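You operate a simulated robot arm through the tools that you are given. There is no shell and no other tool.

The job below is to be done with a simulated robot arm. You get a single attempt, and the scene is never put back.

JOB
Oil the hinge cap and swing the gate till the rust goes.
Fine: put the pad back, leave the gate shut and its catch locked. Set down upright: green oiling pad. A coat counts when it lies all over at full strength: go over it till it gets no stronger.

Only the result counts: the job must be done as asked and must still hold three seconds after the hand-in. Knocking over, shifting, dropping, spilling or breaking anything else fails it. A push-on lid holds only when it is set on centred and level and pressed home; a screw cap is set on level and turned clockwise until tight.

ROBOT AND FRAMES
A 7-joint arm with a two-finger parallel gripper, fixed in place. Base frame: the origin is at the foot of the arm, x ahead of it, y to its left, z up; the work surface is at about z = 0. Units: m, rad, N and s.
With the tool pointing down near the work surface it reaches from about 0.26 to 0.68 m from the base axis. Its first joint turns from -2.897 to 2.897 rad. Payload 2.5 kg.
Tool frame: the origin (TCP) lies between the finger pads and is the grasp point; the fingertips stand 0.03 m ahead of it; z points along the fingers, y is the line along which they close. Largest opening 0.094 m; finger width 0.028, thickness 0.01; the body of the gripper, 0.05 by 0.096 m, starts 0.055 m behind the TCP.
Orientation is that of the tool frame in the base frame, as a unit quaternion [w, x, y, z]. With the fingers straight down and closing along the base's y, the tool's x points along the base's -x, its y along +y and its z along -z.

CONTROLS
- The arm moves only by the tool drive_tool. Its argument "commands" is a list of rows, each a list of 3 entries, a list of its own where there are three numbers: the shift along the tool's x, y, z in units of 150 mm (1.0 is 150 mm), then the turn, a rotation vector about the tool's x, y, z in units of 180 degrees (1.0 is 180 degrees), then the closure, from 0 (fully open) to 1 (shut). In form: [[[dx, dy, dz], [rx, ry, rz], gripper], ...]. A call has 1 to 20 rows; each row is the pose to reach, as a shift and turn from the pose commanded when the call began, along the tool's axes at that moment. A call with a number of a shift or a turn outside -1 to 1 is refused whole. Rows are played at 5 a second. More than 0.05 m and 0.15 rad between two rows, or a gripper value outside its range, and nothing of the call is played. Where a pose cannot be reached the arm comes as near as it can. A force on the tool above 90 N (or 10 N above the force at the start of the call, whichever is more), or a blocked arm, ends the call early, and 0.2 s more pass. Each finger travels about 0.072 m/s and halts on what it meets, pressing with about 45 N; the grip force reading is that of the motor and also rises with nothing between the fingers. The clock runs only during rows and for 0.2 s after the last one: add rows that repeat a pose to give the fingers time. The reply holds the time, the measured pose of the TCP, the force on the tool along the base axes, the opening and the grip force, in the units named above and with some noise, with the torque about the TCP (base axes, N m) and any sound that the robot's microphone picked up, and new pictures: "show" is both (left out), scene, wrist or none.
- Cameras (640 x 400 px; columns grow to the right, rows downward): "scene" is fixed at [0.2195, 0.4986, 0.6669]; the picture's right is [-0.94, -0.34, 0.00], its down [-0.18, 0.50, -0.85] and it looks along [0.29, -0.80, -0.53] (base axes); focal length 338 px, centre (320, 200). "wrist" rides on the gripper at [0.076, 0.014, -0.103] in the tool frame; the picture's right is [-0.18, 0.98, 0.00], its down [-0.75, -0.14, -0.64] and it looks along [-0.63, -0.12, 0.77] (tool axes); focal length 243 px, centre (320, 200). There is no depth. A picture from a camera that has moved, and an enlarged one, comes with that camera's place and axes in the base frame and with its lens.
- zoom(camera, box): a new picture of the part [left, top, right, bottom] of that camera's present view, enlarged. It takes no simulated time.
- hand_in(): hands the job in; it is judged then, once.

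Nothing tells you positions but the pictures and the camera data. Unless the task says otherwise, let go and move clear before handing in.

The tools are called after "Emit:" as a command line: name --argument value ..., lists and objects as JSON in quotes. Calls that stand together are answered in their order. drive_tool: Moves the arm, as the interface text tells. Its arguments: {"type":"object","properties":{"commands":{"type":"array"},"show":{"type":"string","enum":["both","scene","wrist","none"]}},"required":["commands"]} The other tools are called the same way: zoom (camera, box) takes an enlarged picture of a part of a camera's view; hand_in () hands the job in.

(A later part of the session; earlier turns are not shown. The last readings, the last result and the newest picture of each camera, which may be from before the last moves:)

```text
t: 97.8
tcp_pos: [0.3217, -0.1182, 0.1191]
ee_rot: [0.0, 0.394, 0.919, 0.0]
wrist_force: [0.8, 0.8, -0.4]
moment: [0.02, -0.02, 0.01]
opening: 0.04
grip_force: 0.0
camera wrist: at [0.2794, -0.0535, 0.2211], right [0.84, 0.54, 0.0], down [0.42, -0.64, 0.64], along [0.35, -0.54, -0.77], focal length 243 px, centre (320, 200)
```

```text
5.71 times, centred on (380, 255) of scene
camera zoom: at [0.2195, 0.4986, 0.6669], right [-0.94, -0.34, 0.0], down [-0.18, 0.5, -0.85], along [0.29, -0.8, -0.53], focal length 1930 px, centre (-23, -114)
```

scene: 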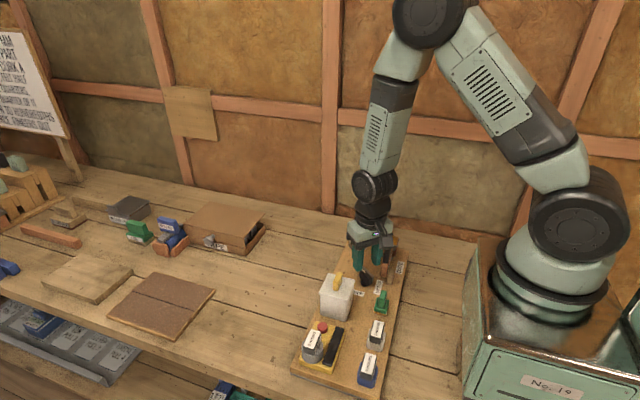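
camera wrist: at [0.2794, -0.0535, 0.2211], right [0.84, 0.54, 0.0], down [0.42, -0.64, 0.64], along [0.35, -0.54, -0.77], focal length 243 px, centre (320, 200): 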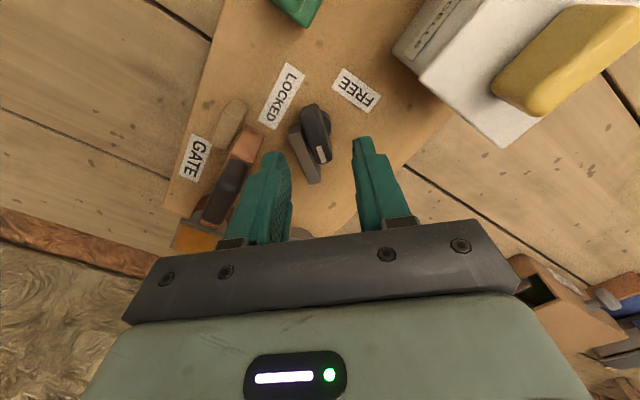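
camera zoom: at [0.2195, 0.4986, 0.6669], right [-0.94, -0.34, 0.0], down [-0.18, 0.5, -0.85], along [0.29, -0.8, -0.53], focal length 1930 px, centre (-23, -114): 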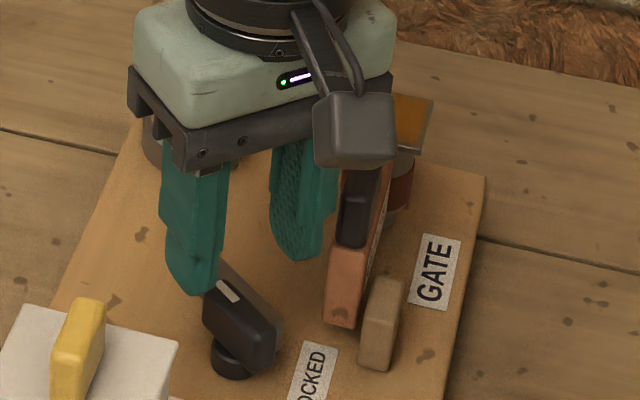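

The handle lies centred between the fingers. I'll descend to grip its top 10 mm and close.

Emit:
drive_tool --commands '[[[0.005, -0.003, 0.08], [0, 0, 0], 0.574], [[0.008, -0.005, 0.15], [0, 0, 0], 0.574], [[0.008, -0.005, 0.208], [0, 0, 0], 0.574], [[0.008, -0.005, 0.208], [0, 0, 0], 0.8], [[0.008, -0.005, 0.208], [0, 0, 0], 1], [[0.008, -0.005, 0.208], [0, 0, 0], 1], [[0.008, -0.005, 0.208], [0, 0, 0], 1]]'

Emit:
zoom --camera "wrist" --box '[220, 100, 420, 230]'

Emit:
zoom --camera "scene" --box '[340, 230, 420, 300]'

```text
t: 99.4
tcp_pos: [0.3186, -0.1189, 0.0864]
ee_rot: [-0.001, 0.396, 0.918, -0.001]
wrist_force: [-14.6, -15.6, -0.1]
moment: [-0.26, 0.58, -0.04]
opening: 0.0138
grip_force: 44.6
camera wrist: at [0.2777, -0.0539, 0.1897], right [0.84, 0.54, 0.0], down [0.42, -0.65, 0.64], along [0.34, -0.54, -0.77], focal length 243 px, centre (320, 200)
```

scene: 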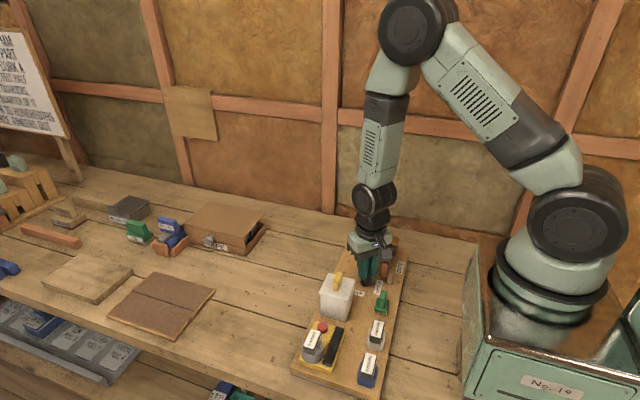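
wrist: 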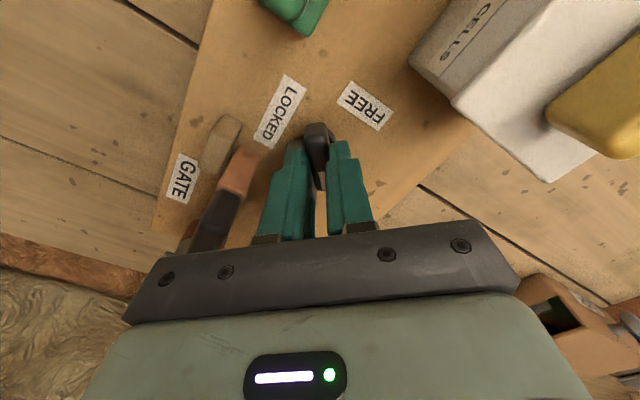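

```text
3.08 times, centred on (320, 165) of wrist
camera zoom: at [0.2777, -0.0539, 0.1897], right [0.84, 0.54, 0.0], down [0.42, -0.65, 0.64], along [0.34, -0.54, -0.77], focal length 746 px, centre (320, 308)
```

zoom: 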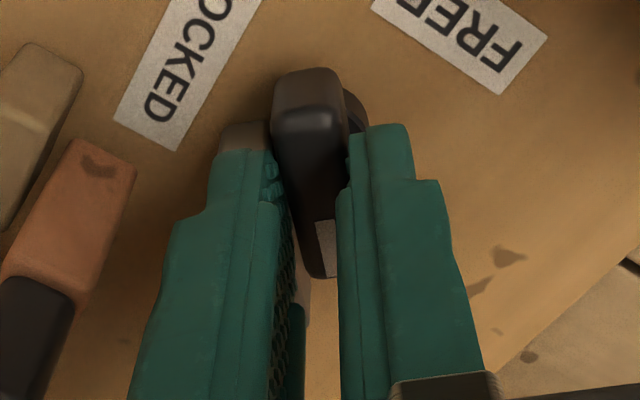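

```text
5.71 times, centred on (380, 265) of scene
camera zoom: at [0.2195, 0.4986, 0.6669], right [-0.94, -0.34, 0.0], down [-0.18, 0.5, -0.85], along [0.29, -0.8, -0.53], focal length 1930 px, centre (-23, -171)
```

zoom: 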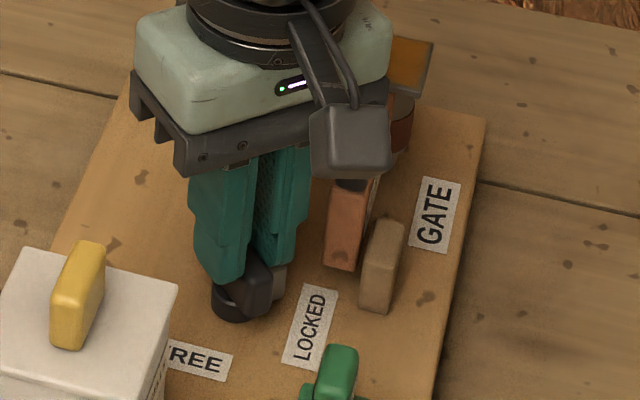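

The handle is gripped with a slight sideways bias; I'll ease that and turn it counter-clockwise (toward FREE), watching the torque.

Emit:
drive_tool --commands '[[[-0.003, -0.016, 0], [0, 0, 0], 1], [[-0.006, -0.018, 0], [0, 0, -0.04], 1], [[-0.006, -0.018, 0], [0, 0, -0.08], 1], [[-0.006, -0.018, 0], [0, 0, -0.12], 1], [[-0.006, -0.018, 0], [0, 0, -0.16], 1], [[-0.006, -0.018, 0], [0, 0, -0.2], 1], [[-0.006, -0.018, 0], [0, 0, -0.2], 1]]'

Emit:
zoom --camera "wrist" --box '[220, 80, 420, 220]'

Emit:
zoom --camera "scene" --box '[340, 230, 420, 300]'

```text
t: 101.0
tcp_pos: [0.3203, -0.1187, 0.0882]
ee_rot: [0.003, 0.092, 0.996, 0.0]
wrist_force: [5.7, 5.4, 0.8]
moment: [0.14, 0.05, -1.93]
opening: 0.0236
grip_force: 45.3
camera wrist: at [0.2477, -0.0926, 0.1906], right [0.36, 0.93, 0.0], down [0.71, -0.28, 0.64], along [0.6, -0.23, -0.76], focal length 243 px, centre (320, 200)
```

scene: 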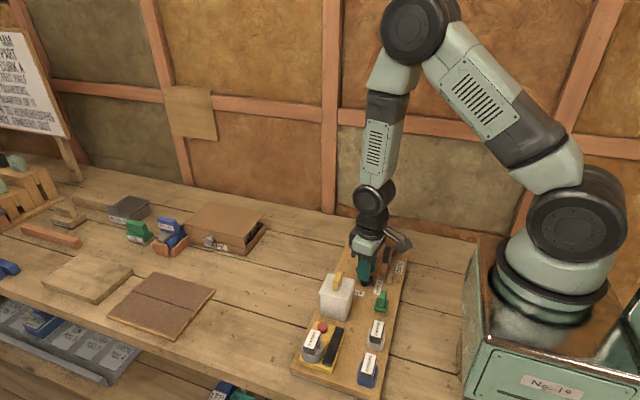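
wrist: 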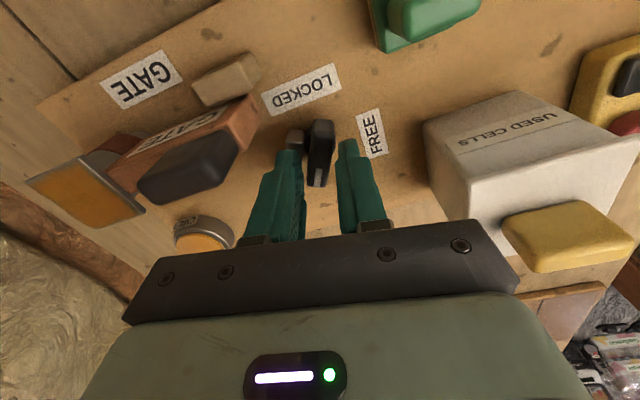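

```text
2.86 times, centred on (320, 150) of wrist
camera zoom: at [0.2477, -0.0926, 0.1906], right [0.36, 0.93, 0.0], down [0.71, -0.28, 0.64], along [0.6, -0.23, -0.76], focal length 693 px, centre (320, 343)
```

zoom: 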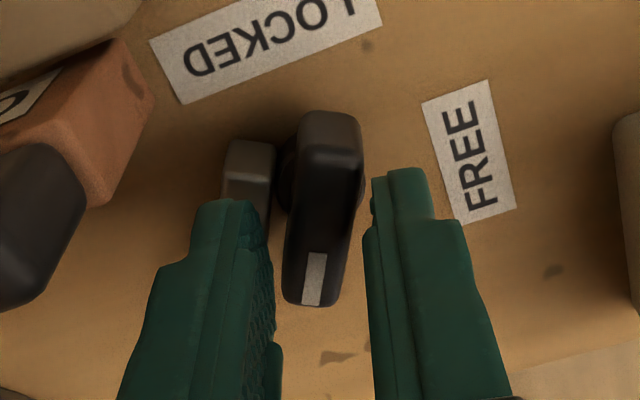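

```text
5.71 times, centred on (380, 265) of scene
camera zoom: at [0.2195, 0.4986, 0.6669], right [-0.94, -0.34, 0.0], down [-0.18, 0.5, -0.85], along [0.29, -0.8, -0.53], focal length 1930 px, centre (-23, -171)
```

zoom: 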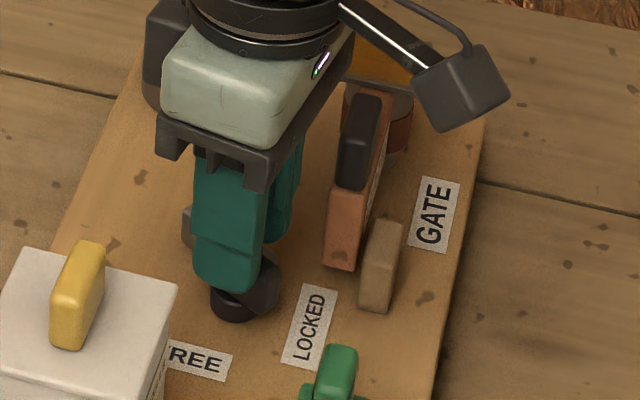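

The knob stopped turning with its mark about 60° from the start — a firm stop, so that should be FREE. I'll release it, lift and inspect.

Emit:
drive_tool --commands '[[[0, 0, 0], [0, 0, 0.05], 0.8], [[0, 0, 0], [0, 0, 0.05], 0.574], [[0, 0, 0], [0, 0, 0.05], 0.574], [[0, 0, -0.2], [0, 0, 0.05], 0.574], [[0, 0, -0.45], [0, 0, 0.02], 0.574], [[0, 0, -0.7], [0, 0, 0], 0.574], [[0, 0, -0.7], [0, 0, 0], 0.574]]'

Emit:
zoom --camera "wrist" --box '[140, 60, 420, 240]'

Emit:
zoom --camera "scene" --box '[340, 230, 420, 300]'

```text
refused: row 1 steps farther than a row can; nothing moved
```

```text
2.22 times, centred on (280, 150) of wrist
camera zoom: at [0.2477, -0.0926, 0.1906], right [0.36, 0.93, 0.0], down [0.71, -0.28, 0.64], along [0.6, -0.23, -0.76], focal length 539 px, centre (409, 311)
```

zoom: 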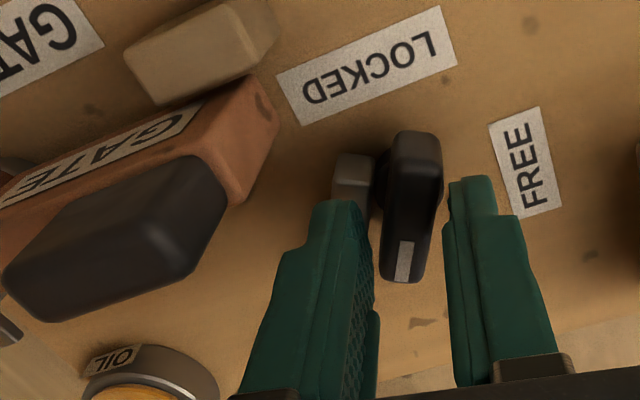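

```text
5.71 times, centred on (380, 265) of scene
camera zoom: at [0.2195, 0.4986, 0.6669], right [-0.94, -0.34, 0.0], down [-0.18, 0.5, -0.85], along [0.29, -0.8, -0.53], focal length 1930 px, centre (-23, -171)
```

zoom: 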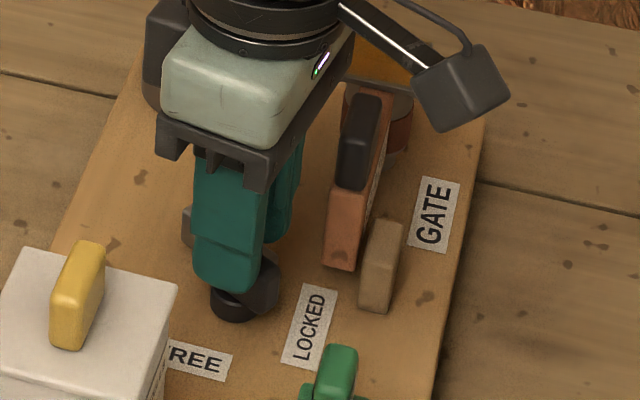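

Emit:
drive_tool --commands '[[[0, 0, 0], [0, 0, 0.04], 0.8], [[0, 0, 0], [0, 0, 0.04], 0.574], [[0, 0, 0], [0, 0, 0.04], 0.574], [[0, 0, -0.2], [0, 0, 0.04], 0.574], [[0, 0, -0.45], [0, 0, 0.02], 0.574], [[0, 0, -0.7], [0, 0, 0], 0.574], [[0, 0, -0.7], [0, 0, 0], 0.574]]'

Emit:
zoom --camera "wrist" --box '[140, 60, 420, 240]'

Emit:
zoom --camera "scene" --box '[340, 230, 420, 300]'

```text
t: 102.6
tcp_pos: [0.3173, -0.1199, 0.1922]
ee_rot: [0.001, 0.093, 0.996, 0.0]
wrist_force: [-0.2, -0.4, -0.8]
moment: [0.01, -0.01, -0.02]
opening: 0.0402
grip_force: 0.0
camera wrist: at [0.2459, -0.0926, 0.2952], right [0.36, 0.93, 0.0], down [0.72, -0.28, 0.64], along [0.6, -0.23, -0.77], focal length 243 px, centre (320, 200)
```

scene: 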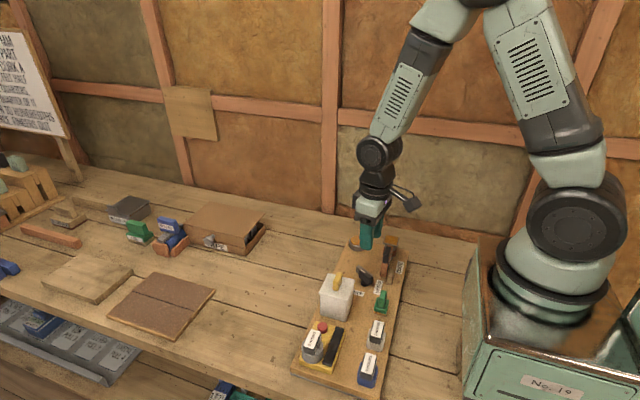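
wrist: 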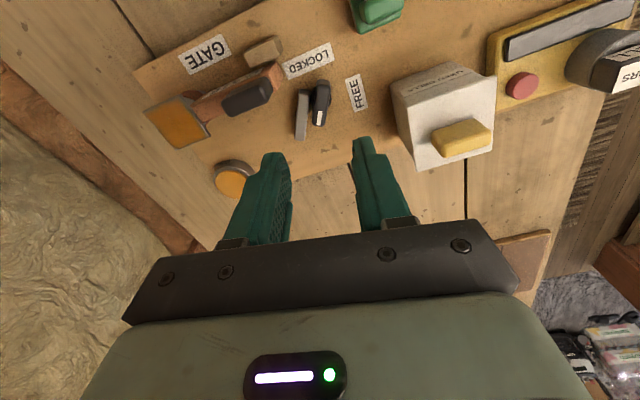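

```text
2.22 times, centred on (280, 150) of wrist
camera zoom: at [0.2459, -0.0926, 0.2952], right [0.36, 0.93, 0.0], down [0.72, -0.28, 0.64], along [0.6, -0.23, -0.77], focal length 539 px, centre (409, 311)
```

zoom: 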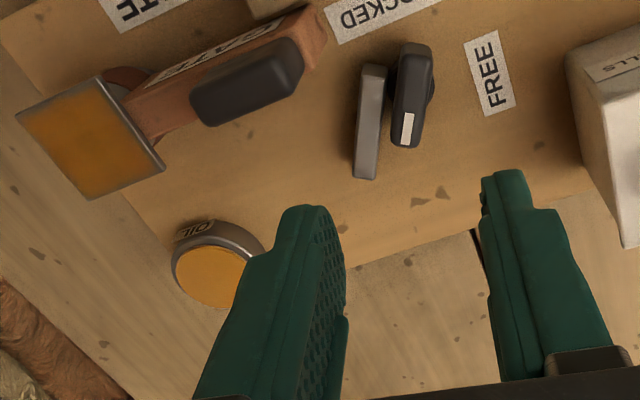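

```text
5.71 times, centred on (380, 265) of scene
camera zoom: at [0.2195, 0.4986, 0.6669], right [-0.94, -0.34, 0.0], down [-0.18, 0.5, -0.85], along [0.29, -0.8, -0.53], focal length 1930 px, centre (-23, -171)
```

zoom: 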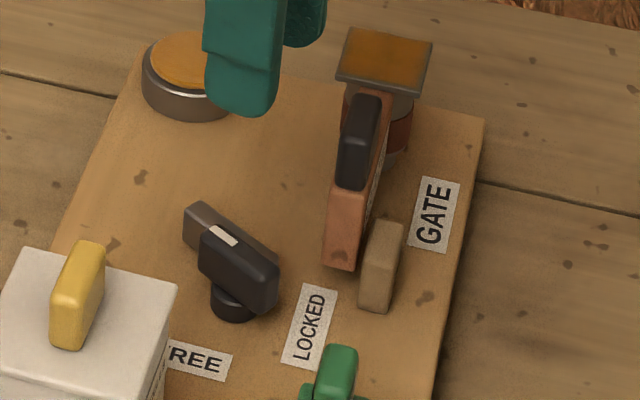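

The catch now rests at about 63° from its start, with the tongue clear of the gate's arc. I'll turn the tool to the other 90° yaw (for wrist range while swinging) and move above the gate's black grip.

Emit:
drive_tool --commands '[[[0.014, -0.027, 0], [0, 0, -0.043], 0.5], [[0.028, -0.054, 0], [0, 0, -0.086], 0.4], [[0.043, -0.082, 0], [0, 0, -0.129], 0.4], [[0.057, -0.109, 0], [0, 0, -0.172], 0.4], [[0.071, -0.136, 0], [0, 0, -0.215], 0.4], [[0.085, -0.163, 0], [0, 0, -0.258], 0.4], [[0.1, -0.19, 0], [0, 0, -0.301], 0.4], [[0.114, -0.218, 0], [0, 0, -0.344], 0.4], [[0.128, -0.245, 0], [0, 0, -0.387], 0.4], [[0.142, -0.272, 0], [0, 0, -0.43], 0.4], [[0.157, -0.3, 0], [0, 0, -0.473], 0.4], [[0.171, -0.327, 0], [0, 0, -0.516], 0.4], [[0.185, -0.354, 0], [0, 0, -0.5595], 0.4], [[0.185, -0.354, 0], [0, 0, -0.5595], 0.4]]'

Emit:
zoom --camera "wrist" --box '[200, 80, 440, 240]'

Emit:
zoom --camera "scene" --box '[340, 200, 430, 280]'

```text
t: 105.6
tcp_pos: [0.282, -0.1666, 0.1941]
ee_rot: [-0.001, 0.708, -0.706, 0.0]
wrist_force: [-0.3, -0.2, 0.1]
moment: [0.0, 0.0, -0.02]
opening: 0.0566
grip_force: 0.1
camera wrist: at [0.2678, -0.2438, 0.2957], right [-0.98, 0.18, 0.0], down [0.14, 0.75, 0.64], along [0.12, 0.63, -0.77], focal length 243 px, centre (320, 200)
```

scene: 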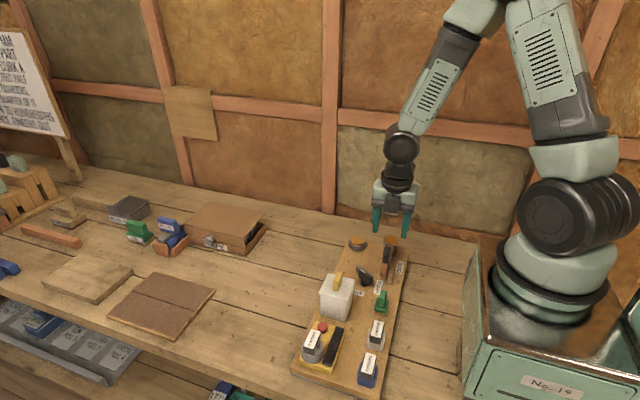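
wrist: 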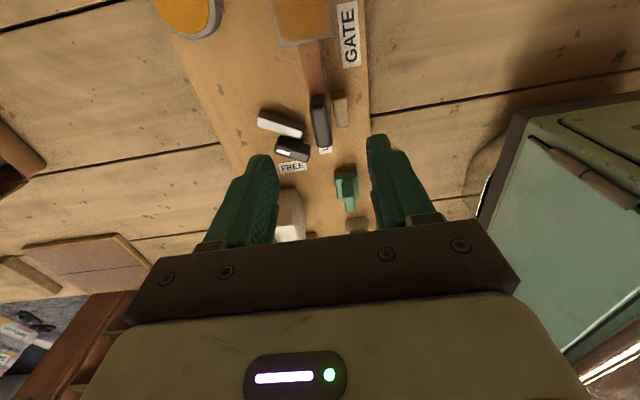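

```text
2.50 times, centred on (320, 160) of wrist
camera zoom: at [0.2678, -0.2438, 0.2957], right [-0.98, 0.18, 0.0], down [0.14, 0.75, 0.64], along [0.12, 0.63, -0.77], focal length 606 px, centre (320, 300)
```

zoom: 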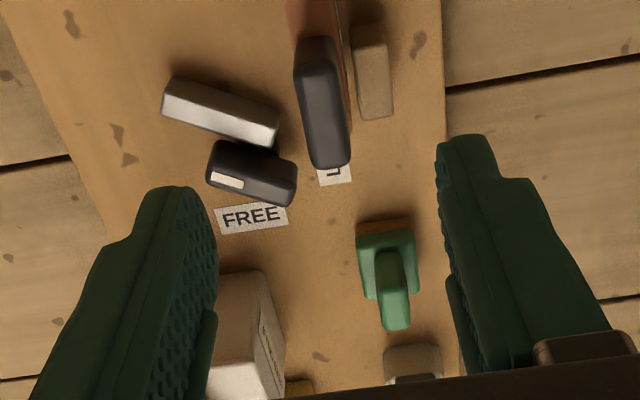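

```text
5.00 times, centred on (385, 240) of scene
camera zoom: at [0.2195, 0.4986, 0.6669], right [-0.94, -0.34, 0.0], down [-0.18, 0.5, -0.85], along [0.29, -0.8, -0.53], focal length 1688 px, centre (-5, 0)
```

zoom: 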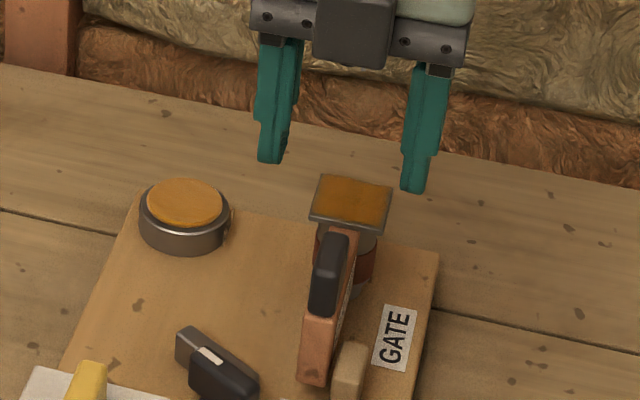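

The gate grip is centred at about (0.281, −0.168), top z ≈ 0.1145, and it is about 12 mm thick. I'll descend and grip it.

Emit:
drive_tool --commands '[[[0.005, 0.004, 0.15], [0, 0, 0], 0.4], [[0.009, 0.007, 0.3], [0, 0, 0], 0.4], [[0.009, 0.007, 0.42], [0, 0, 0], 0.4], [[0.009, 0.007, 0.5], [0, 0, 0], 0.4], [[0.009, 0.007, 0.5], [0, 0, 0], 0.4]]'

Emit:
zoom --camera "wrist" --box '[200, 80, 440, 240]'

Emit:
zoom --camera "scene" --box '[340, 210, 430, 290]'

```text
t: 106.8
tcp_pos: [0.2798, -0.1687, 0.1192]
ee_rot: [0.0, 0.708, -0.707, 0.0]
wrist_force: [0.8, -0.2, 0.9]
moment: [0.02, -0.03, 0.01]
opening: 0.0564
grip_force: 0.1
camera wrist: at [0.2666, -0.2453, 0.2206], right [-0.98, 0.18, 0.0], down [0.14, 0.75, 0.64], along [0.12, 0.63, -0.77], focal length 243 px, centre (320, 200)
```

scene: 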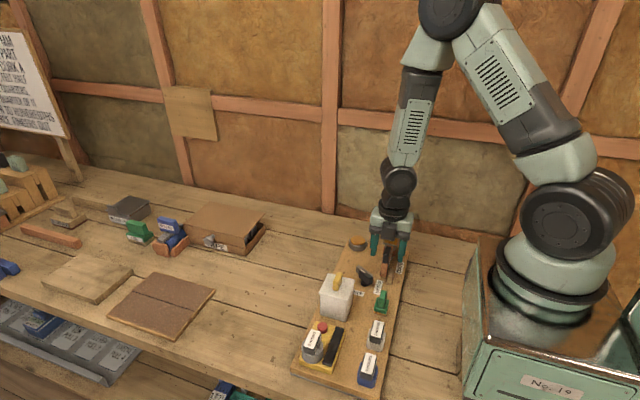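
wrist: 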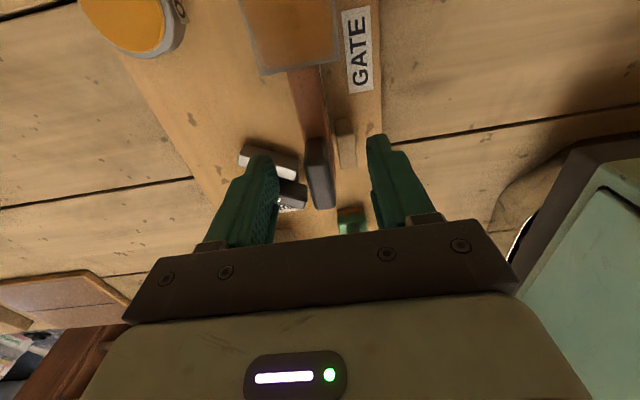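

```text
2.50 times, centred on (320, 160) of wrist
camera zoom: at [0.2666, -0.2453, 0.2206], right [-0.98, 0.18, 0.0], down [0.14, 0.75, 0.64], along [0.12, 0.63, -0.77], focal length 606 px, centre (320, 300)
```

zoom: 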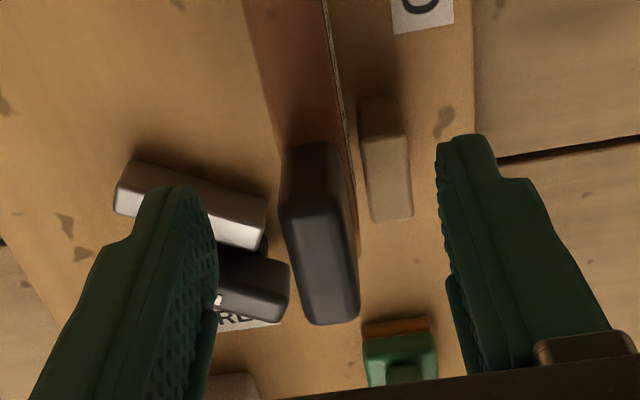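

```text
5.00 times, centred on (385, 250) of scene
camera zoom: at [0.2195, 0.4986, 0.6669], right [-0.94, -0.34, 0.0], down [-0.18, 0.5, -0.85], along [0.29, -0.8, -0.53], focal length 1688 px, centre (-5, -50)
```

zoom: 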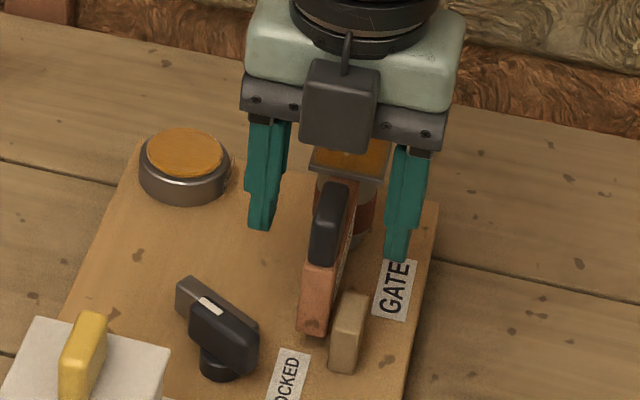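

Emit:
drive_tool --commands '[[[0, 0, 0], [0, 0, 0], 0.7], [[0, 0, 0], [0, 0, 0], 1], [[0, 0, 0], [0, 0, 0], 1], [[0, 0, 0], [0, 0, 0], 1]]' --show "none"

Emit:
zoom --camera "wrist" --box '[200, 80, 440, 240]'

```text
t: 107.8
tcp_pos: [0.2809, -0.1678, 0.1199]
ee_rot: [0.0, 0.707, -0.707, 0.001]
wrist_force: [-9.2, 8.0, 76.5]
moment: [-0.18, 0.52, -0.62]
opening: 0.0138
grip_force: 45.0
```

```text
2.50 times, centred on (320, 160) of wrist
camera zoom: at [0.2668, -0.2453, 0.2221], right [-0.98, 0.18, 0.0], down [0.14, 0.76, 0.64], along [0.12, 0.63, -0.77], focal length 606 px, centre (320, 300)
```

zoom: 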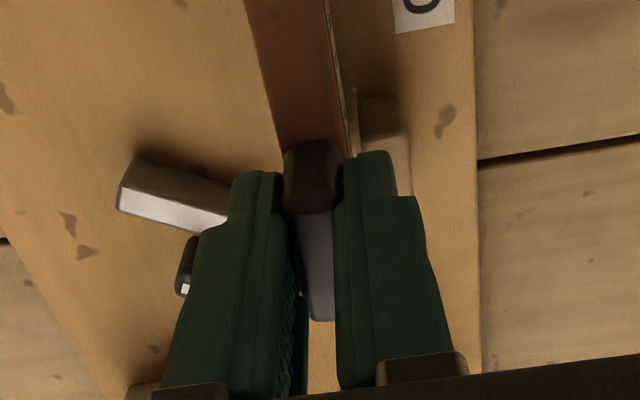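

The fingertips are pressing on the gate's top edge (76 N upward), so I'll open, rise 4 mm, and re-grip.

Emit:
drive_tool --commands '[[[0, 0, 0], [0, 0, 0], 0.7], [[0, 0, -0.015], [0, 0, 0], 0.6], [[0, 0, -0.027], [0, 0, 0], 0.6], [[0, 0, -0.027], [0, 0, 0], 0.9], [[0, 0, -0.027], [0, 0, 0], 1], [[0, 0, -0.027], [0, 0, 0], 1], [[0, 0, -0.027], [0, 0, 0], 1]]' --show "none"

Emit:
zoom --camera "wrist" --box '[200, 80, 440, 240]'

```text
t: 109.4
tcp_pos: [0.2809, -0.1684, 0.1222]
ee_rot: [0.0, 0.708, -0.706, 0.0]
wrist_force: [2.2, -2.6, 0.5]
moment: [0.15, -0.04, 0.01]
opening: 0.0136
grip_force: 45.0
```

```text
2.50 times, centred on (320, 160) of wrist
camera zoom: at [0.2668, -0.2451, 0.2242], right [-0.98, 0.18, 0.0], down [0.14, 0.75, 0.64], along [0.12, 0.63, -0.77], focal length 606 px, centre (320, 300)
```

zoom: 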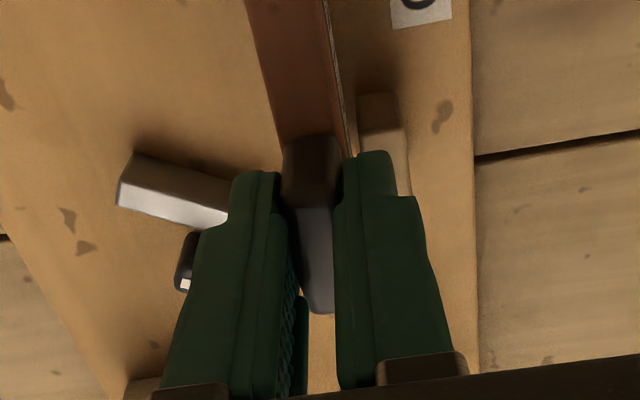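

Clean grip now. I'll swing the gate about the hinge at (0.281, −0.240) by 32° toward +x and check the forces.

Emit:
drive_tool --commands '[[[0.0012, -0.0333, 0], [0, 0, 0.0222], 1], [[0.0046, -0.0664, 0], [0, 0, 0.0444], 1], [[0.0185, -0.1315, 0], [0, 0, 0.0889], 1], [[0.0412, -0.194, 0], [0, 0, 0.1333], 1], [[0.0725, -0.2528, 0], [0, 0, 0.1778], 1], [[0.0725, -0.2528, 0], [0, 0, 0.1778], 1]]'

Emit:
zoom --camera "scene" --box '[340, 210, 430, 290]'

```text
t: 110.8
tcp_pos: [0.3173, -0.179, 0.1227]
ee_rot: [0.0, -0.485, 0.875, 0.0]
wrist_force: [2.6, 5.0, -0.2]
moment: [0.1, -0.23, -0.03]
opening: 0.0141
grip_force: 45.2
camera wrist: at [0.266, -0.2366, 0.2245], right [-0.74, 0.68, 0.0], down [0.52, 0.56, 0.64], along [0.43, 0.47, -0.77], focal length 243 px, centre (320, 200)
```

scene: 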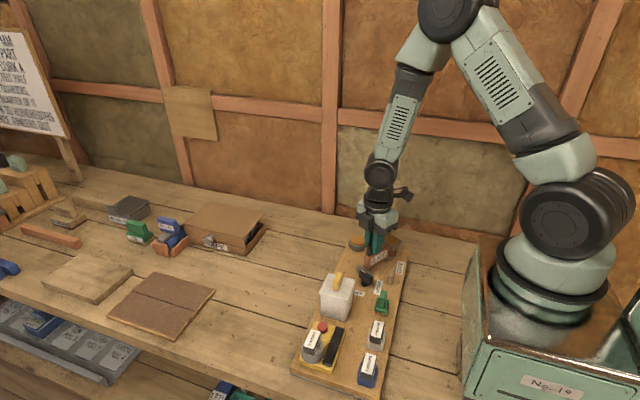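
wrist: 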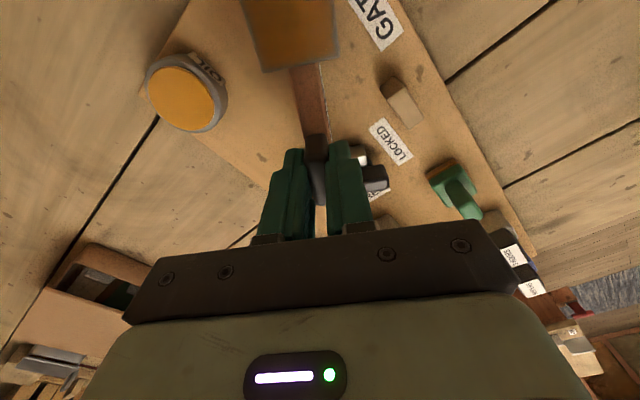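

```text
5.00 times, centred on (385, 250) of scene
camera zoom: at [0.2195, 0.4986, 0.6669], right [-0.94, -0.34, 0.0], down [-0.18, 0.5, -0.85], along [0.29, -0.8, -0.53], focal length 1688 px, centre (-5, -50)
```

zoom: 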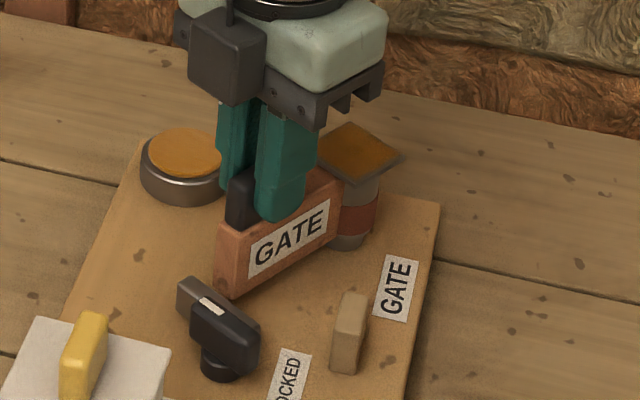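

The gate swings smoothly and the rust band on the barrel is shrinking. I'll keep swinging it back and forth between about 2° and 56°.

Emit:
drive_tool --commands '[[[0.0046, -0.0664, 0], [0, 0, 0.0444], 1], [[0.0185, -0.1315, 0], [0, 0, 0.0889], 1], [[0.0412, -0.194, 0], [0, 0, 0.1333], 1], [[0.0185, -0.1315, 0], [0, 0, 0.0889], 1], [[0.0046, -0.0664, 0], [0, 0, 0.0444], 1], [[0, 0, 0], [0, 0, 0], 1], [[0.0046, 0.0664, 0], [0, 0, -0.0444], 1], [[0.0185, 0.1315, 0], [0, 0, -0.0889], 1], [[0.0412, 0.194, 0], [0, 0, -0.1333], 1], [[0.0639, 0.2385, 0], [0, 0, -0.1667], 1], [[0.0412, 0.194, 0], [0, 0, -0.1333], 1], [[0.0185, 0.1315, 0], [0, 0, -0.0889], 1], [[0.0046, 0.0664, 0], [0, 0, -0.0444], 1], [[0, 0, 0], [0, 0, 0], 1], [[0.0046, -0.0664, 0], [0, 0, 0.0444], 1], [[0.0185, -0.1315, 0], [0, 0, 0.0889], 1], [[0.0412, -0.194, 0], [0, 0, 0.1333], 1], [[0.0185, -0.1315, 0], [0, 0, 0.0889], 1], [[0.0046, -0.0664, 0], [0, 0, 0.0444], 1], [[0, 0, 0], [0, 0, 0], 1]]' --show "scene"

Emit:
zoom --camera "scene" --box '[340, 210, 430, 290]'

```text
t: 115.0
tcp_pos: [0.3169, -0.1801, 0.122]
ee_rot: [0.0, -0.486, 0.874, 0.0]
wrist_force: [-2.5, 13.7, 3.5]
moment: [0.12, 0.21, -0.66]
opening: 0.0137
grip_force: 45.2
```

scene: 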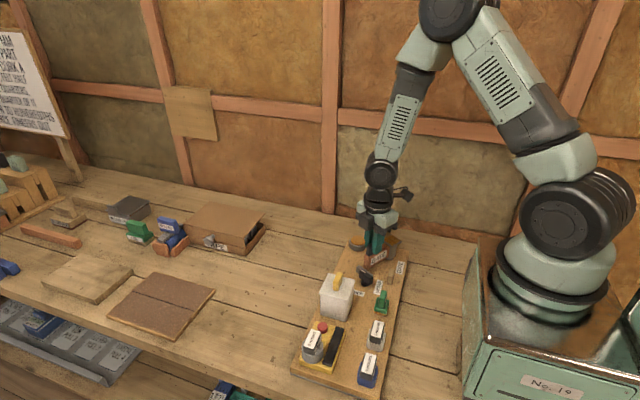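

```text
5.00 times, centred on (385, 250) of scene
camera zoom: at [0.2195, 0.4986, 0.6669], right [-0.94, -0.34, 0.0], down [-0.18, 0.5, -0.85], along [0.29, -0.8, -0.53], focal length 1688 px, centre (-5, -50)
```

zoom: 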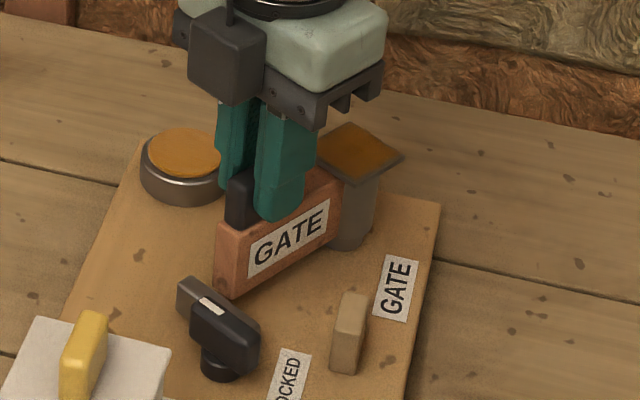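

The barrel now looks fully grey — the rust is gone. I'll zoom in to confirm and do one more swing for good measure.

Emit:
zoom --camera "scene" --box '[375, 225, 405, 265]'

Emit:
drive_tool --commands '[[[0.0046, 0.0664, 0], [0, 0, -0.0444], 1], [[0.0185, 0.1315, 0], [0, 0, -0.0889], 1], [[0.0412, 0.194, 0], [0, 0, -0.1333], 1], [[0.0639, 0.2385, 0], [0, 0, -0.1667], 1], [[0.0412, 0.194, 0], [0, 0, -0.1333], 1], [[0.0185, 0.1315, 0], [0, 0, -0.0889], 1], [[0.0046, 0.0664, 0], [0, 0, -0.0444], 1], [[0, 0, 0], [0, 0, 0], 1], [[0.0046, -0.0664, 0], [0, 0, 0.0444], 1], [[0.0185, -0.1315, 0], [0, 0, 0.0889], 1], [[0.0412, -0.194, 0], [0, 0, 0.1333], 1], [[0.0185, -0.1315, 0], [0, 0, 0.0889], 1], [[0.0046, -0.0664, 0], [0, 0, 0.0444], 1], [[0, 0, 0], [0, 0, 0], 1], [[0.0046, 0.0664, 0], [0, 0, -0.0444], 1], [[0.0185, 0.1315, 0], [0, 0, -0.0889], 1], [[0.0412, 0.194, 0], [0, 0, -0.1333], 1], [[0.0639, 0.2385, 0], [0, 0, -0.1667], 1], [[0.0725, 0.2528, 0], [0, 0, -0.1778], 1], [[0.0725, 0.2528, 0], [0, 0, -0.1778], 1]]' --show "both"

Emit:
zoom --camera "scene" --box '[340, 210, 430, 290]'

Emit:
zoom --camera "wrist" --box '[200, 60, 440, 220]'

```text
10.00 times, centred on (390, 245) of scene
camera zoom: at [0.2195, 0.4986, 0.6669], right [-0.94, -0.34, 0.0], down [-0.18, 0.5, -0.85], along [0.29, -0.8, -0.53], focal length 3377 px, centre (-380, -250)
```

zoom: 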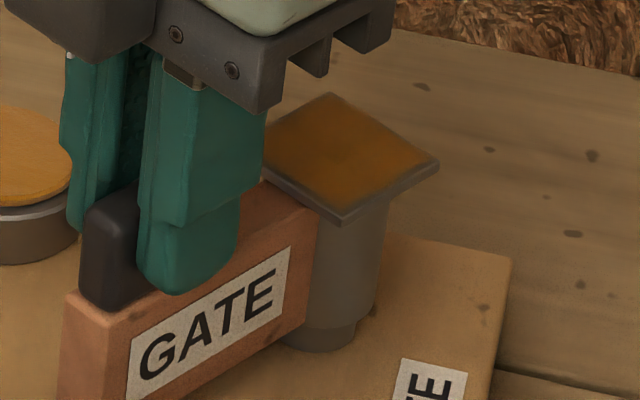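

```text
t: 119.2
tcp_pos: [0.2795, -0.1669, 0.1215]
ee_rot: [-0.001, 0.708, -0.706, -0.001]
wrist_force: [-7.6, 26.7, 26.4]
moment: [0.74, 0.1, -0.59]
opening: 0.0136
grip_force: 44.9
camera wrist: at [0.2665, -0.2449, 0.2242], right [-0.98, 0.18, 0.0], down [0.14, 0.75, 0.64], along [0.12, 0.63, -0.77], focal length 243 px, centre (320, 200)
```

scene: 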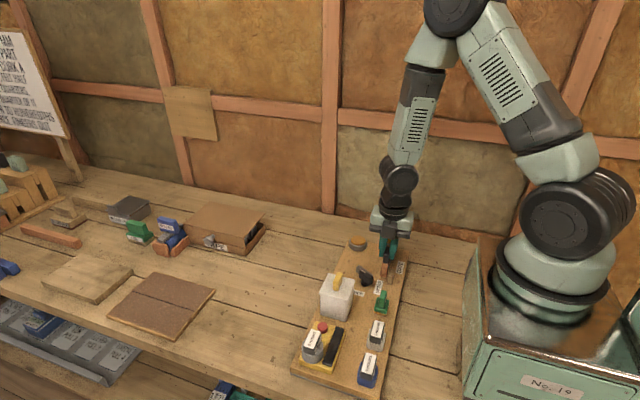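
wrist: 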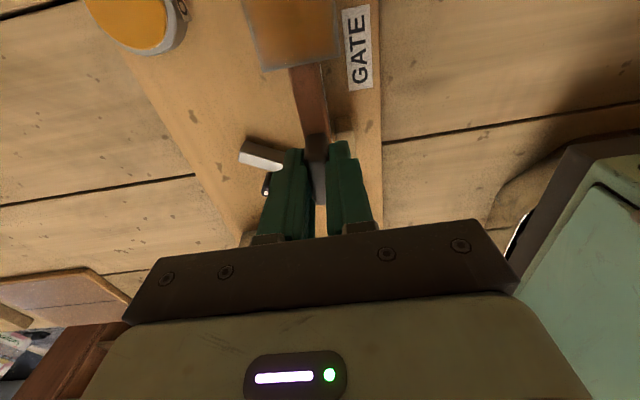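

```text
5.00 times, centred on (385, 250) of scene
camera zoom: at [0.2195, 0.4986, 0.6669], right [-0.94, -0.34, 0.0], down [-0.18, 0.5, -0.85], along [0.29, -0.8, -0.53], focal length 1688 px, centre (-5, -50)
```

zoom: 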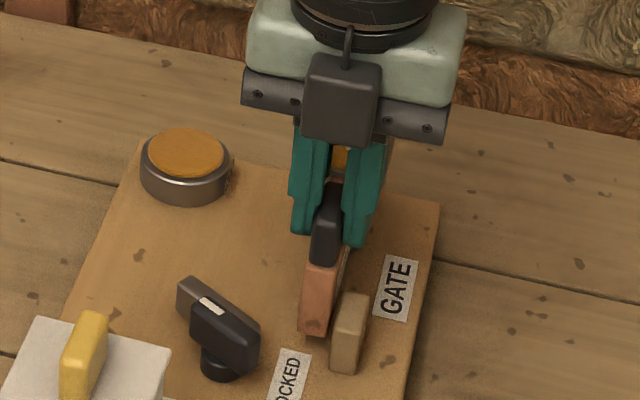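

```text
2.50 times, centred on (320, 140) of wrist
camera zoom: at [0.2665, -0.2449, 0.2242], right [-0.98, 0.18, 0.0], down [0.14, 0.75, 0.64], along [0.12, 0.63, -0.77], focal length 606 px, centre (320, 350)
```

zoom: 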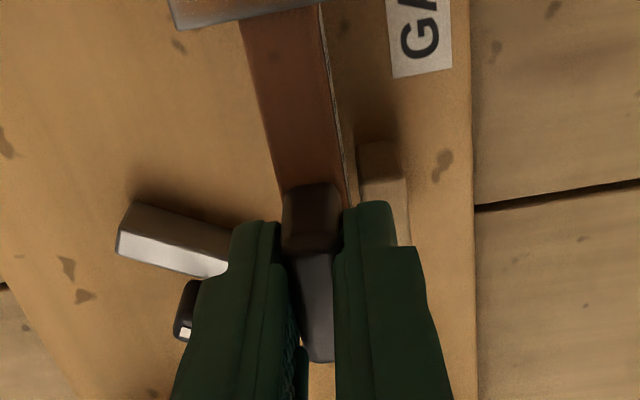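

The hinge barrel is clean grey all round and the gate is back near shut. I'll release the grip, rise, and check how well it's closed.

Emit:
drive_tool --commands '[[[0, 0, 0], [0, 0, 0], 0.8], [[0, 0, 0], [0, 0, 0], 0.6], [[0, 0, 0], [0, 0, 0], 0.5], [[0, 0, -0.15], [0, 0, 0], 0.5], [[0, 0, -0.4], [0, 0, 0], 0.5], [[0.2, 0, -0.6], [0, 0, 0], 0.5], [[0.4, 0, -0.75], [0, 0, 0], 0.5], [[0.4, 0, -0.75], [0, 0, 0], 0.5]]'

Emit:
zoom --camera "scene" --box '[350, 220, 420, 290]'

Emit:
zoom --camera "wrist" --box '[240, 0, 400, 120]'

```text
t: 121.0
tcp_pos: [0.2801, -0.2277, 0.2351]
ee_rot: [0.0, 0.709, -0.706, 0.0]
wrist_force: [0.0, 0.8, 0.5]
moment: [-0.02, 0.03, -0.01]
opening: 0.0469
grip_force: 0.1
camera wrist: at [0.267, -0.3052, 0.337], right [-0.98, 0.18, 0.0], down [0.14, 0.75, 0.64], along [0.12, 0.63, -0.77], focal length 243 px, centre (320, 200)
```

scene: 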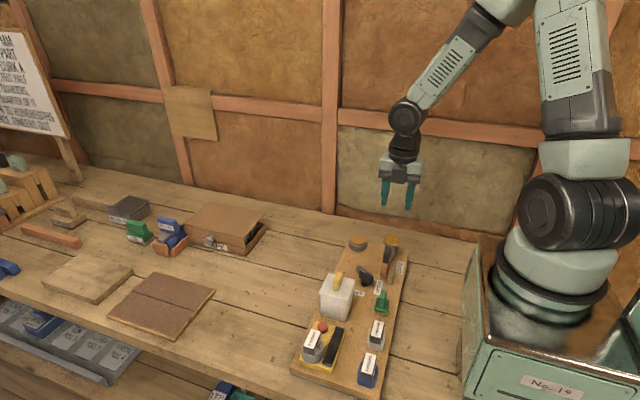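
wrist: 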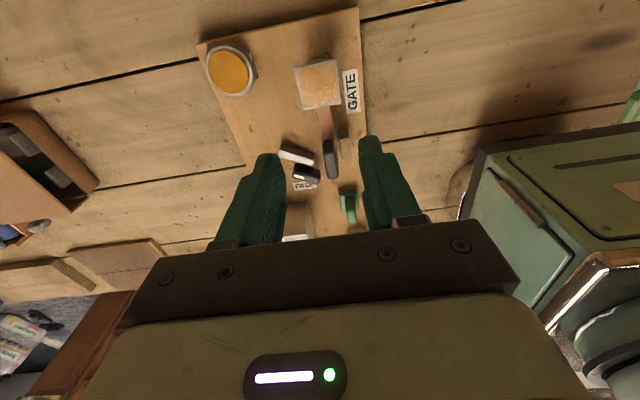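

```text
5.71 times, centred on (385, 255) of scene
camera zoom: at [0.2195, 0.4986, 0.6669], right [-0.94, -0.34, 0.0], down [-0.18, 0.5, -0.85], along [0.29, -0.8, -0.53], focal length 1930 px, centre (-51, -114)
```

zoom: 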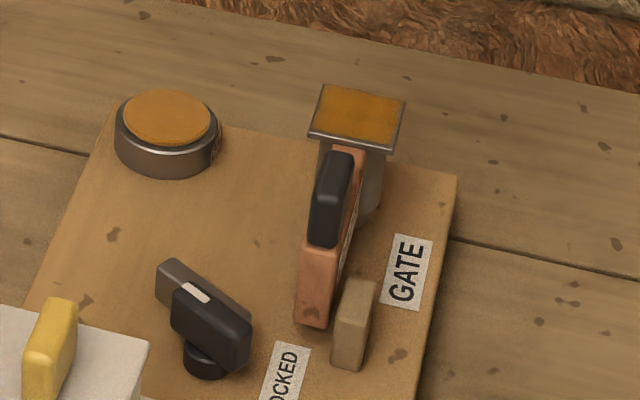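

```text
3.33 times, centred on (320, 60) of wrist
camera zoom: at [0.267, -0.3052, 0.337], right [-0.98, 0.18, 0.0], down [0.14, 0.75, 0.64], along [0.12, 0.63, -0.77], focal length 809 px, centre (320, 667)
```

zoom: 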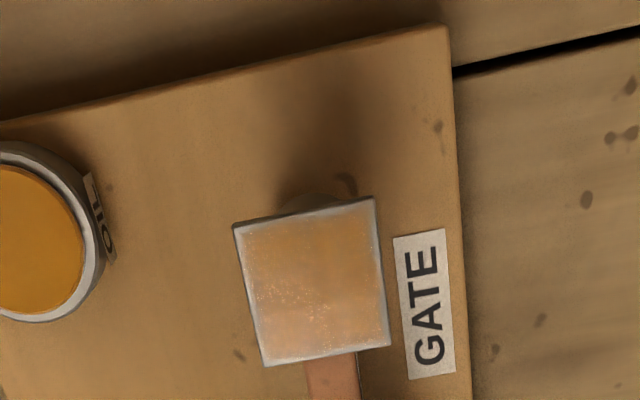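

The gate is shut to within half a degree, matching its starting look, and the oil coat is intact. Now for the catch: I'll align the tool with the knob handle (now at about −27°) to turn it back to LOCKED.

Emit:
drive_tool --commands '[[[-0.09, -0.033, 0], [0, 0, -0.044], 0.574], [[-0.18, -0.067, 0], [0, 0, -0.088], 0.574], [[-0.27, -0.1, 0], [0, 0, -0.132], 0.574], [[-0.36, -0.133, 0], [0, 0, -0.176], 0.574], [[-0.45, -0.167, 0], [0, 0, -0.22], 0.574], [[-0.54, -0.2, 0], [0, 0, -0.264], 0.574], [[-0.63, -0.233, 0], [0, 0, -0.308], 0.574], [[-0.72, -0.267, 0], [0, 0, -0.35], 0.574], [[-0.72, -0.267, 0.25], [0, 0, -0.35], 0.574], [[-0.72, -0.267, 0.5], [0, 0, -0.35], 0.574], [[-0.72, -0.267, 0.733], [0, 0, -0.35], 0.574], [[-0.72, -0.267, 0.733], [0, 0, -0.35], 0.574]]'

Emit:
zoom --camera "wrist" --box '[200, 80, 440, 240]'

Emit:
zoom --camera "scene" --box '[340, 220, 430, 300]'

```text
t: 123.6
tcp_pos: [0.3202, -0.1197, 0.1252]
ee_rot: [0.0, 0.973, -0.232, -0.001]
wrist_force: [0.0, -0.7, -0.3]
moment: [0.03, 0.0, 0.01]
opening: 0.0397
grip_force: 0.0
camera wrist: at [0.3824, -0.1674, 0.2266], right [-0.61, -0.79, 0.0], down [-0.61, 0.47, 0.64], along [-0.51, 0.39, -0.77], focal length 243 px, centre (320, 200)
```

scene: 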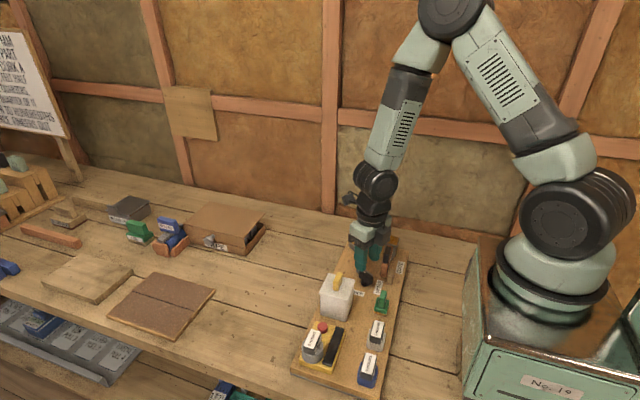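
wrist: 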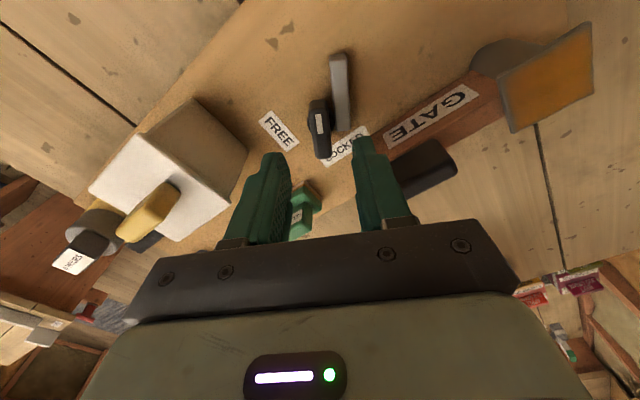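

```text
2.50 times, centred on (320, 160) of wrist
camera zoom: at [0.3824, -0.1674, 0.2266], right [-0.61, -0.79, 0.0], down [-0.61, 0.47, 0.64], along [-0.51, 0.39, -0.77], focal length 606 px, centre (320, 300)
```

zoom: 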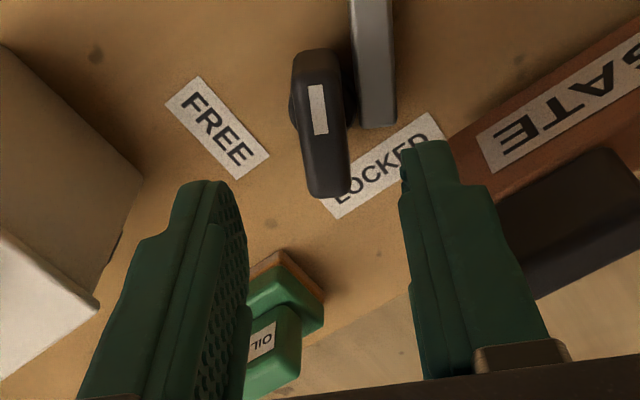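

```text
5.00 times, centred on (385, 260) of scene
camera zoom: at [0.2195, 0.4986, 0.6669], right [-0.94, -0.34, 0.0], down [-0.18, 0.5, -0.85], along [0.29, -0.8, -0.53], focal length 1688 px, centre (-5, -100)
```

zoom: 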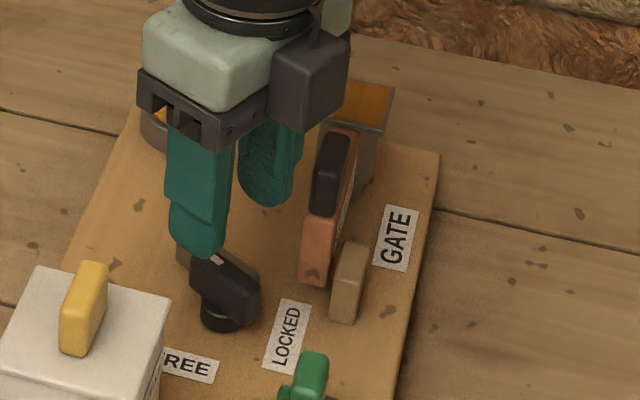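

The handle is between the fingers. I'll descend and close on it.

Emit:
drive_tool --commands '[[[0.003, 0.006, 0.08], [0, 0, 0], 0.574], [[0.003, 0.006, 0.17], [0, 0, 0], 0.574], [[0.003, 0.006, 0.25], [0, 0, 0], 0.574], [[0.003, 0.006, 0.25], [0, 0, 0], 0.8], [[0.003, 0.006, 0.25], [0, 0, 0], 1], [[0.003, 0.006, 0.25], [0, 0, 0], 1], [[0.003, 0.006, 0.25], [0, 0, 0], 1]]'

Emit:
zoom --camera "wrist" --box '[200, 80, 440, 240]'

```text
t: 125.2
tcp_pos: [0.3207, -0.1199, 0.0873]
ee_rot: [0.0, 0.973, -0.232, 0.001]
wrist_force: [6.4, 8.6, -0.7]
moment: [0.14, -0.05, -1.27]
opening: 0.0147
grip_force: 45.5
camera wrist: at [0.3824, -0.1687, 0.1895], right [-0.61, -0.79, 0.0], down [-0.61, 0.47, 0.64], along [-0.51, 0.39, -0.77], focal length 243 px, centre (320, 200)
```

scene: 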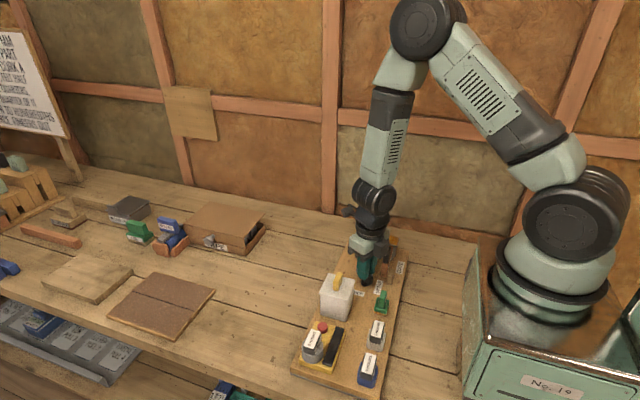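
wrist: 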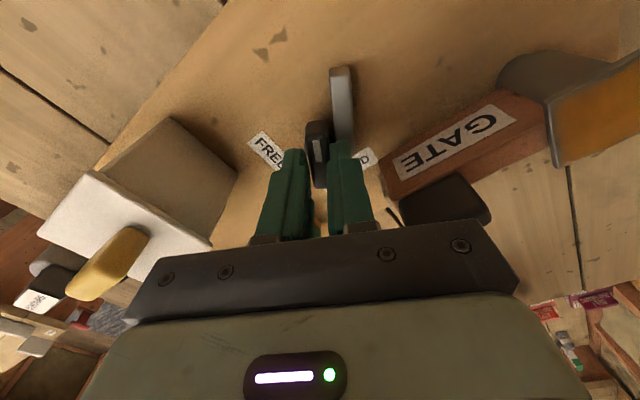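

```text
2.50 times, centred on (320, 160) of wrist
camera zoom: at [0.3824, -0.1687, 0.1895], right [-0.61, -0.79, 0.0], down [-0.61, 0.47, 0.64], along [-0.51, 0.39, -0.77], focal length 606 px, centre (320, 300)
```

zoom: 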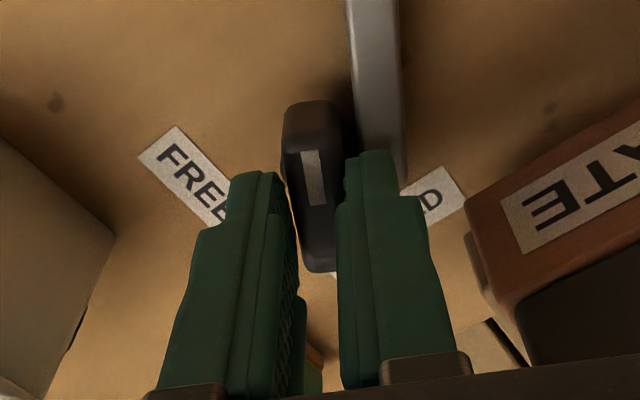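

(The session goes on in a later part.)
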